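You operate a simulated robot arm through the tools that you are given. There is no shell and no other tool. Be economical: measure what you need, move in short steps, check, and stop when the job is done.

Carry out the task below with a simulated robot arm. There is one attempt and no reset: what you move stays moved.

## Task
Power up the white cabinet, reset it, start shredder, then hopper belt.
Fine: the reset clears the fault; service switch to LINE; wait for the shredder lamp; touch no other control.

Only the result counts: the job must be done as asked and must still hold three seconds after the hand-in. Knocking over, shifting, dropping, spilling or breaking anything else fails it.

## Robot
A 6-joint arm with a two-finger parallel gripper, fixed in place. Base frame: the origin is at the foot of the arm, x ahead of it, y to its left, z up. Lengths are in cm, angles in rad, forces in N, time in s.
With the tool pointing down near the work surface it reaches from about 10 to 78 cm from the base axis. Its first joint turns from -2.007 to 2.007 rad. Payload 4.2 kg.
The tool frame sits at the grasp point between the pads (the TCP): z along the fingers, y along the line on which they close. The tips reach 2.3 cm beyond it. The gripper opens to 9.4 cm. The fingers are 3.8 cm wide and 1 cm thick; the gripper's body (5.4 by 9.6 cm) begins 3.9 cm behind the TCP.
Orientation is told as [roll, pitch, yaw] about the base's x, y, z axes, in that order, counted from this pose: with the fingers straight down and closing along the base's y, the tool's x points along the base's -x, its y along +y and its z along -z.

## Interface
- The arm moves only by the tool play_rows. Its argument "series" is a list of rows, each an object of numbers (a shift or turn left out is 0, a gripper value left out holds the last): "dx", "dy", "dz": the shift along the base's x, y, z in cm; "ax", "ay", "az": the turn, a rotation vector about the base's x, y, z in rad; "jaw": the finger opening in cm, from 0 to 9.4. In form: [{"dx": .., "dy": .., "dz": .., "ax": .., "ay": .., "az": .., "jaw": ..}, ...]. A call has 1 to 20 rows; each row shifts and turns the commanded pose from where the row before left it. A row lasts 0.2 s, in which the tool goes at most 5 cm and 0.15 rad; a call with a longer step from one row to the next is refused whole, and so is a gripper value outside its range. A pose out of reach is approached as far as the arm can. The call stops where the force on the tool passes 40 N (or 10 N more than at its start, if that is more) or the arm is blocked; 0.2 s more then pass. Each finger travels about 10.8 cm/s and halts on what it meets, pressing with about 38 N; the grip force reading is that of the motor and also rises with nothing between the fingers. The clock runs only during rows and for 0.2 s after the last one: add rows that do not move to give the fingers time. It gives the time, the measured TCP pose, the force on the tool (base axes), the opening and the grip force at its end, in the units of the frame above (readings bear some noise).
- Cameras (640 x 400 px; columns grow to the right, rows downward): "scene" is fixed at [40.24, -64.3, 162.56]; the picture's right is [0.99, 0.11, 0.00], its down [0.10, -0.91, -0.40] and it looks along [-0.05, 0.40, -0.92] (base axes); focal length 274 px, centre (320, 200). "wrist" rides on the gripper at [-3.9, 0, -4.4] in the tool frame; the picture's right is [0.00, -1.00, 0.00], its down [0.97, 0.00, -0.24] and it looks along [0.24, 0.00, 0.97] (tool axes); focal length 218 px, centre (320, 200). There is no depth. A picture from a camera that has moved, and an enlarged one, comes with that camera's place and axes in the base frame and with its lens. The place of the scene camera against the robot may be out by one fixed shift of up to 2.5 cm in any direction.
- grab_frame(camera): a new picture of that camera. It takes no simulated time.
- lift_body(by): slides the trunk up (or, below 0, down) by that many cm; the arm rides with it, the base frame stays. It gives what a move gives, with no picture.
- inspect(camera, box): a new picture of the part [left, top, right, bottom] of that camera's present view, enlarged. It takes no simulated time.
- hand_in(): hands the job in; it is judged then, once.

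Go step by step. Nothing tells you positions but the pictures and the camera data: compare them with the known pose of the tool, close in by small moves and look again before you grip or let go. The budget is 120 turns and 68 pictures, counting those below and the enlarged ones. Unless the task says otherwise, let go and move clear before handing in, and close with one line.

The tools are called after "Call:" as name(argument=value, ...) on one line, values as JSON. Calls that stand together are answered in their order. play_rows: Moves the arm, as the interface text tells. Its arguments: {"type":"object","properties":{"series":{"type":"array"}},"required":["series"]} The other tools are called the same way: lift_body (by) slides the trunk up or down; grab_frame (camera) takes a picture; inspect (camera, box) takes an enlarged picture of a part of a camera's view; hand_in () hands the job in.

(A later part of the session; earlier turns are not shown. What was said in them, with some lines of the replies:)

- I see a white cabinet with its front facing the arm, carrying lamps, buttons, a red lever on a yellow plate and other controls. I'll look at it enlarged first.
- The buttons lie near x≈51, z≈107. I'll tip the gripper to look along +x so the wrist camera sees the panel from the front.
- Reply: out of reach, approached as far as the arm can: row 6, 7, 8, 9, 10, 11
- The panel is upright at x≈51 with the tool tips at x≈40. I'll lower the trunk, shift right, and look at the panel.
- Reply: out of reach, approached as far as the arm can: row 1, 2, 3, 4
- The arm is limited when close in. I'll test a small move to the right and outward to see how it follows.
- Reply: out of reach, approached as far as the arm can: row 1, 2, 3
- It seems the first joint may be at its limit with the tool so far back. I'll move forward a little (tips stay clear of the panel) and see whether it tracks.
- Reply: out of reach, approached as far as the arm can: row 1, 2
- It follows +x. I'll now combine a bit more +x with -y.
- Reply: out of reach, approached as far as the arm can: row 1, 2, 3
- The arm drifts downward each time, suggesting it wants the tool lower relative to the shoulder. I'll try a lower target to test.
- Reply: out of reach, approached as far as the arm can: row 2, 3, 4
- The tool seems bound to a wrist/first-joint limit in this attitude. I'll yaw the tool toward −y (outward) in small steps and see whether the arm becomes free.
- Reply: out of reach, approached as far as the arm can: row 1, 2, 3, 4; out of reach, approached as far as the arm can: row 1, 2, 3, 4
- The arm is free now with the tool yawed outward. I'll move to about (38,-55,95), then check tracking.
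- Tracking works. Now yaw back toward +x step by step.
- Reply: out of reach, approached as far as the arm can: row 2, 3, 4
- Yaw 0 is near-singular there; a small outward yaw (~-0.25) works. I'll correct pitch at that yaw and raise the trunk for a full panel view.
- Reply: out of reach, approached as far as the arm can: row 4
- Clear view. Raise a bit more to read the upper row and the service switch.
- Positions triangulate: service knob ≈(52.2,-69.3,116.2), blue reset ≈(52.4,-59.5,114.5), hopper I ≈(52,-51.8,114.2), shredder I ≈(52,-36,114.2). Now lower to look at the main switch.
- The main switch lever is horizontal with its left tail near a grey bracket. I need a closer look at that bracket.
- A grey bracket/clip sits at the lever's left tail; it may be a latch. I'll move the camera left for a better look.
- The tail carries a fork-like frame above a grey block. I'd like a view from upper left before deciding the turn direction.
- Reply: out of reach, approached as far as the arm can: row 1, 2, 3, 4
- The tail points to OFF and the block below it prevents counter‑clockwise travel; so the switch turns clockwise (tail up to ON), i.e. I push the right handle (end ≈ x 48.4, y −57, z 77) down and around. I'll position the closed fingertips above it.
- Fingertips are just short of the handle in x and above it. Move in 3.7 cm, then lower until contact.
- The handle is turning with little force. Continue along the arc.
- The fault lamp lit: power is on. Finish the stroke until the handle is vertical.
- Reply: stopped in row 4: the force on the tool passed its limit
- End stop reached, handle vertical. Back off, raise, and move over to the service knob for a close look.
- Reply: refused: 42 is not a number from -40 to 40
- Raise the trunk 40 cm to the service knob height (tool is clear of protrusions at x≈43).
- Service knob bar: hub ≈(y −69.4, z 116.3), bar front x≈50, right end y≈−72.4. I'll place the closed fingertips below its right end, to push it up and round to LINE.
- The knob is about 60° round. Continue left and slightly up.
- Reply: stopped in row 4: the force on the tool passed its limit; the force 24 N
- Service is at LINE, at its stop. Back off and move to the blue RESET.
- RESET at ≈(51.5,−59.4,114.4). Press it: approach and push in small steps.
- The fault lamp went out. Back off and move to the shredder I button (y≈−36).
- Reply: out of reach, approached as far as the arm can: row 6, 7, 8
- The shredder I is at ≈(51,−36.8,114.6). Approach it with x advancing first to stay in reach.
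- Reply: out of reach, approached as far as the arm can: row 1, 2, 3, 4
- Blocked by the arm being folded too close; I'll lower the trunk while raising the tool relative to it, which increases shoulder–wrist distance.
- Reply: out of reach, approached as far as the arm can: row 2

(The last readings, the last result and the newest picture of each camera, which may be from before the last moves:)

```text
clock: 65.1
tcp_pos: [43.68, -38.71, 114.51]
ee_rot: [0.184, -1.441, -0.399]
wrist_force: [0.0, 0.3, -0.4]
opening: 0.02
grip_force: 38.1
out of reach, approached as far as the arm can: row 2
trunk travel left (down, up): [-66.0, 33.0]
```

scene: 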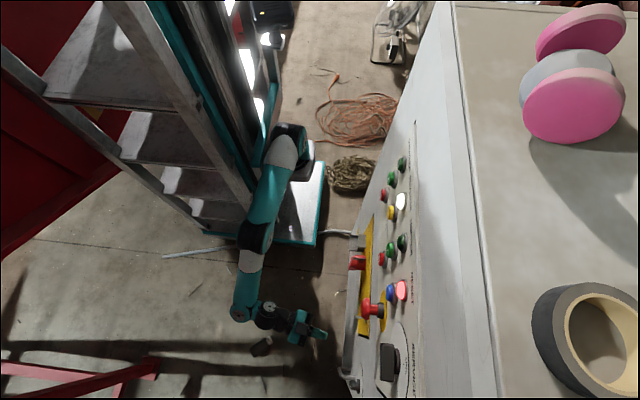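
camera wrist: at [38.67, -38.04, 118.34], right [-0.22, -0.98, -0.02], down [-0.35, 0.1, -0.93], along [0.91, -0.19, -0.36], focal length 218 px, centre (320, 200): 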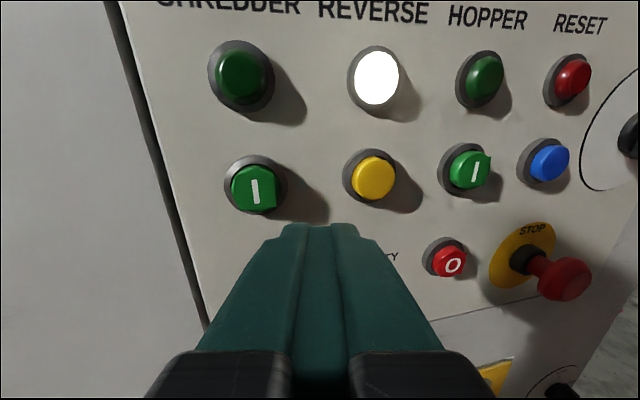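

Better: +x is free now. Continue with x first, then y.

Call:
play_rows(series=[{"dx": 1.5}, {"dx": 1.0}, {"dy": 1}, {"dy": 1}, {}, {}])

Call:
grab_frame(camera="wrist")

```text
clock: 66.5
tcp_pos: [46.43, -37.8, 114.98]
ee_rot: [0.186, -1.439, -0.404]
wrist_force: [0.8, -0.5, 0.0]
opening: 0.03
grip_force: 37.9
out of reach, approached as far as the arm can: row 4
trunk travel left (down, up): [-66.0, 33.0]
```

```text
26 pictures are left
camera wrist: at [42.63, -37.01, 119.24], right [-0.22, -0.98, -0.02], down [-0.35, 0.1, -0.93], along [0.91, -0.19, -0.36], focal length 218 px, centre (320, 200)
```

wrist: 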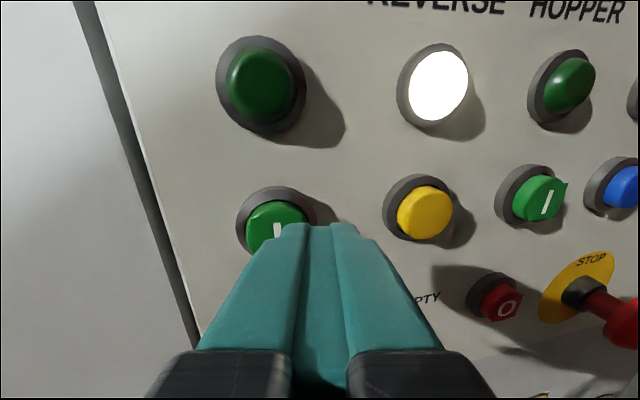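

Still ~1.3 cm short to the left. Lower the trunk further and compensate with tool height.

Call:
play_rows(series=[{"dx": -1.5}, {}])

Call:
lift_body(by=-13)

Call:
play_rows(series=[{"dz": 3}, {"dz": 3}, {"dz": 3}, {"dz": 3.7}, {"dx": 1}, {"dy": 0.7}, {"dy": 0.7}, {}, {}])

Call:
grab_frame(camera="wrist")

```text
clock: 67.1
tcp_pos: [45.01, -37.98, 115.05]
ee_rot: [0.186, -1.439, -0.402]
wrist_force: [-0.2, 0.4, 0.5]
opening: 0.0
grip_force: 38.2
out of reach, approached as far as the arm can: row 1
trunk travel left (down, up): [-66.0, 33.0]
```

```text
clock: 68.7
tcp_pos: [44.94, -38.09, 102.16]
ee_rot: [0.187, -1.44, -0.402]
wrist_force: [-0.9, 0.6, -0.1]
opening: 0.0
grip_force: 38.1
trunk travel left (down, up): [-53.0, 46.0]
```

```text
clock: 70.7
tcp_pos: [46.09, -36.81, 114.82]
ee_rot: [0.185, -1.44, -0.401]
wrist_force: [0.4, -0.6, 1.7]
opening: 0.01
grip_force: 38.3
trunk travel left (down, up): [-53.0, 46.0]
```

```text
25 pictures are left
camera wrist: at [42.16, -35.92, 119.08], right [-0.22, -0.98, -0.02], down [-0.35, 0.1, -0.93], along [0.91, -0.19, -0.36], focal length 218 px, centre (320, 200)
```

wrist: 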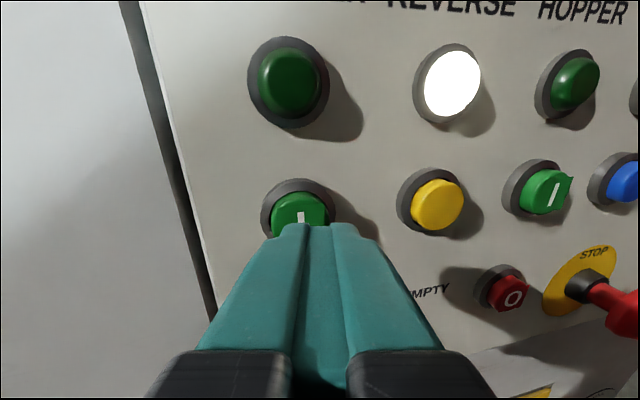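

All in reach. Nudge left 0.5 and press.

Call:
play_rows(series=[{"dx": 1, "dy": 0.5}, {"dx": 0.7}, {"dx": 0.4}, {"dx": 0.4}, {"dx": 0.3}, {"dx": 0.3}, {"dx": 0.2}, {}])

Call:
grab_frame(camera="wrist")

```text
clock: 72.5
tcp_pos: [49.27, -36.26, 114.92]
ee_rot: [0.186, -1.44, -0.401]
wrist_force: [-4.1, 0.7, 0.6]
opening: 0.0
grip_force: 37.8
trunk travel left (down, up): [-53.0, 46.0]
```

```text
24 pictures are left
camera wrist: at [45.45, -35.41, 119.08], right [-0.22, -0.98, -0.02], down [-0.35, 0.1, -0.93], along [0.91, -0.19, -0.36], focal length 218 px, centre (320, 200)
```

wrist: 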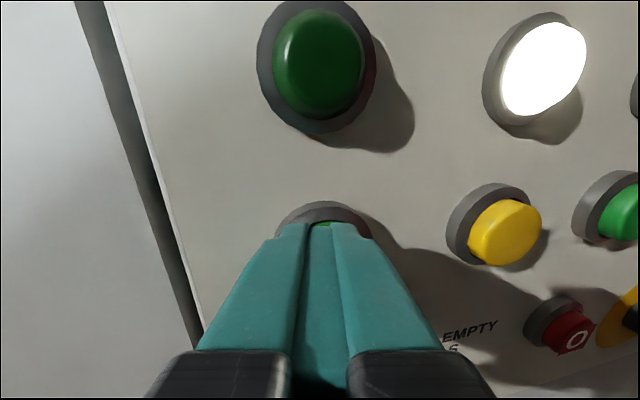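

Just touching (4 N). Push a little deeper.

Call:
play_rows(series=[{"dx": 0.15}, {"dx": 0.15}, {}])

Call:
inspect(camera="wrist", box=[220, 0, 640, 262])

```text
clock: 73.3
tcp_pos: [49.5, -36.27, 114.77]
ee_rot: [0.188, -1.441, -0.403]
wrist_force: [-17.3, 3.5, -0.9]
opening: 0.02
grip_force: 38.3
trunk travel left (down, up): [-53.0, 46.0]
```

```text
1.52 times, centred on (430, 131) of wrist
camera zoom: at [45.66, -35.42, 119.09], right [-0.22, -0.98, -0.02], down [-0.35, 0.1, -0.93], along [0.91, -0.19, -0.36], focal length 333 px, centre (152, 305)
```

zoom: 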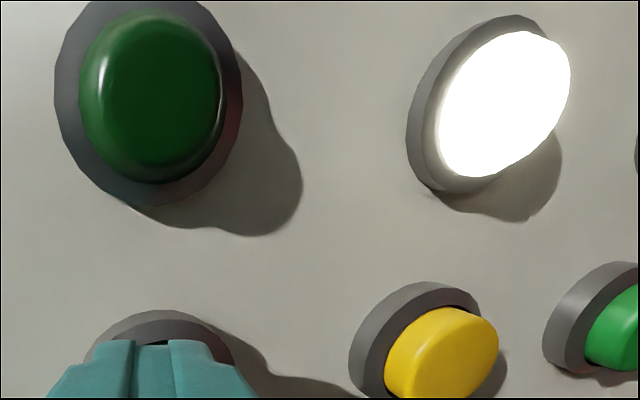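

Pressed to 17 N. Release and see whether the shredder lamp comes on.

Call:
play_rows(series=[{"dx": -1}, {"dx": -1.5}, {}, {}, {}, {}, {}])

Call:
grab_frame(camera="wrist")

```text
clock: 74.9
tcp_pos: [47.12, -36.27, 114.77]
ee_rot: [0.186, -1.439, -0.402]
wrist_force: [-0.2, -0.6, -0.2]
opening: 0.01
grip_force: 38.2
trunk travel left (down, up): [-53.0, 46.0]
```

```text
22 pictures are left
camera wrist: at [43.3, -35.44, 119.03], right [-0.22, -0.98, -0.02], down [-0.35, 0.1, -0.93], along [0.91, -0.19, -0.36], focal length 218 px, centre (320, 200)
```

wrist: 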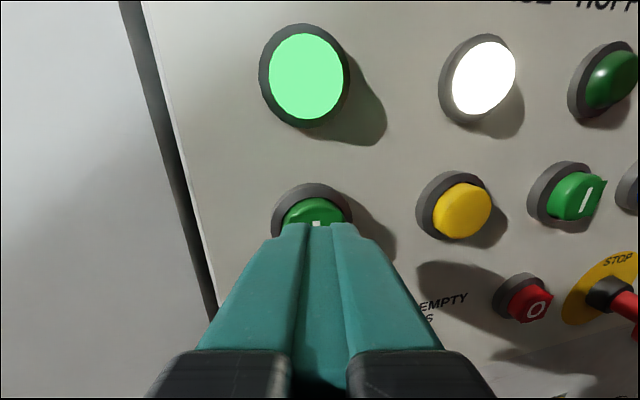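

The shredder lamp is lit. Back off, move to the hopper I, and let more than 4 s of empty running pass.

Call:
play_rows(series=[{"dx": -1.5}, {"dy": -3}, {"dy": -3}, {"dy": -3}, {"dy": -3}, {"dy": -3}, {}, {}, {}, {}, {}, {}, {}, {}, {}, {}, {}, {}])

Call:
grab_frame(camera="wrist")

```text
clock: 78.7
tcp_pos: [45.43, -51.24, 114.62]
ee_rot: [0.184, -1.44, -0.402]
wrist_force: [-0.2, -0.3, -1.0]
opening: 0.0
grip_force: 37.5
trunk travel left (down, up): [-53.0, 46.0]
```

```text
21 pictures are left
camera wrist: at [41.71, -50.41, 118.97], right [-0.22, -0.98, -0.02], down [-0.35, 0.1, -0.93], along [0.91, -0.19, -0.36], focal length 218 px, centre (320, 200)
```

wrist: 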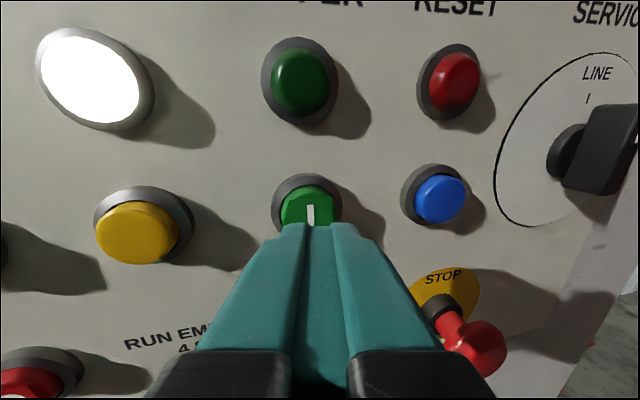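

Aligned with the hopper I. Wait a little more, then press.

Call:
play_rows(series=[{}, {}, {}, {}, {}, {"dx": 1.5}, {"dx": 1}, {"dx": 0.5}, {"dx": 0.4}, {"dx": 0.3}, {"dx": 0.2}, {"dx": 0.15}, {}])

Call:
play_rows(series=[{"dx": -1}, {"dx": -2}, {"dx": -2}, {}, {}, {}])

Call:
grab_frame(camera="wrist")

```text
clock: 81.5
tcp_pos: [49.42, -51.28, 114.87]
ee_rot: [0.187, -1.44, -0.404]
wrist_force: [-17.6, 2.6, -0.8]
opening: 0.01
grip_force: 37.9
trunk travel left (down, up): [-53.0, 46.0]
```

```text
clock: 82.9
tcp_pos: [44.53, -51.02, 114.69]
ee_rot: [0.185, -1.441, -0.403]
wrist_force: [0.1, 0.5, 0.8]
opening: 0.03
grip_force: 37.9
trunk travel left (down, up): [-53.0, 46.0]
```

```text
20 pictures are left
camera wrist: at [40.77, -50.36, 119.03], right [-0.22, -0.98, -0.02], down [-0.35, 0.1, -0.93], along [0.91, -0.19, -0.36], focal length 218 px, centre (320, 200)
```

wrist: 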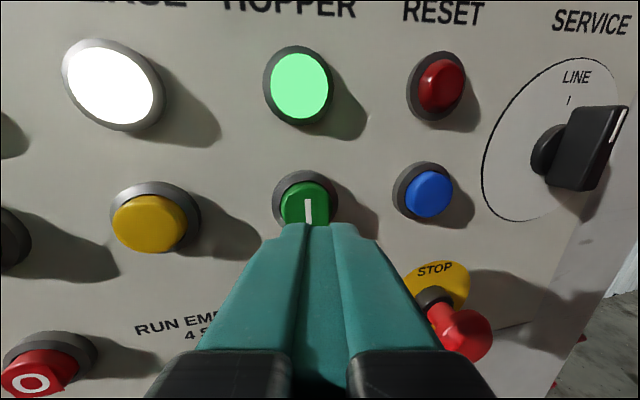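

The hopper lamp is lit. I'll back clear, wait a few seconds, and confirm both run lamps hold.

Call:
play_rows(series=[{"dx": -2}, {"dx": -2}, {}, {}, {}, {}, {}, {}, {}, {}, {}, {}, {}, {}, {}, {}])

Call:
inspect(camera="scene", box=[310, 140, 430, 400])

```text
clock: 86.3
tcp_pos: [41.59, -51.1, 114.92]
ee_rot: [0.181, -1.438, -0.399]
wrist_force: [0.2, -0.2, 0.4]
opening: 0.0
grip_force: 38.1
out of reach, approached as far as the arm can: row 2
trunk travel left (down, up): [-53.0, 46.0]
```

```text
1.54 times, centred on (370, 270) of scene
camera zoom: at [40.24, -64.3, 162.56], right [0.99, 0.11, 0.0], down [0.1, -0.91, -0.4], along [-0.05, 0.4, -0.92], focal length 421 px, centre (243, 92)
```

zoom: 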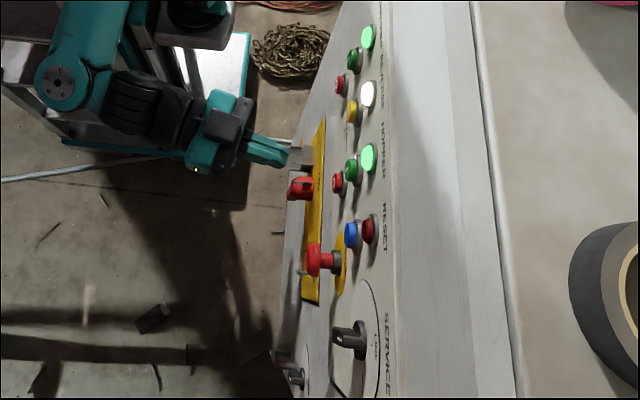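

Shredder and hopper lamps are both lit, the fault lamp is dark, the service switch is on LINE, and the tool is clear. Handing in.

Call:
hand_in()

```text
The job is handed in.
```

The white cabinet is powered up with the service switch on LINE and the fault reset. The shredder was started first, then the hopper belt once the shredder lamp had been lit for over 5 s. At the last check before the hand-in, both run lamps were lit and no other control had been touched.
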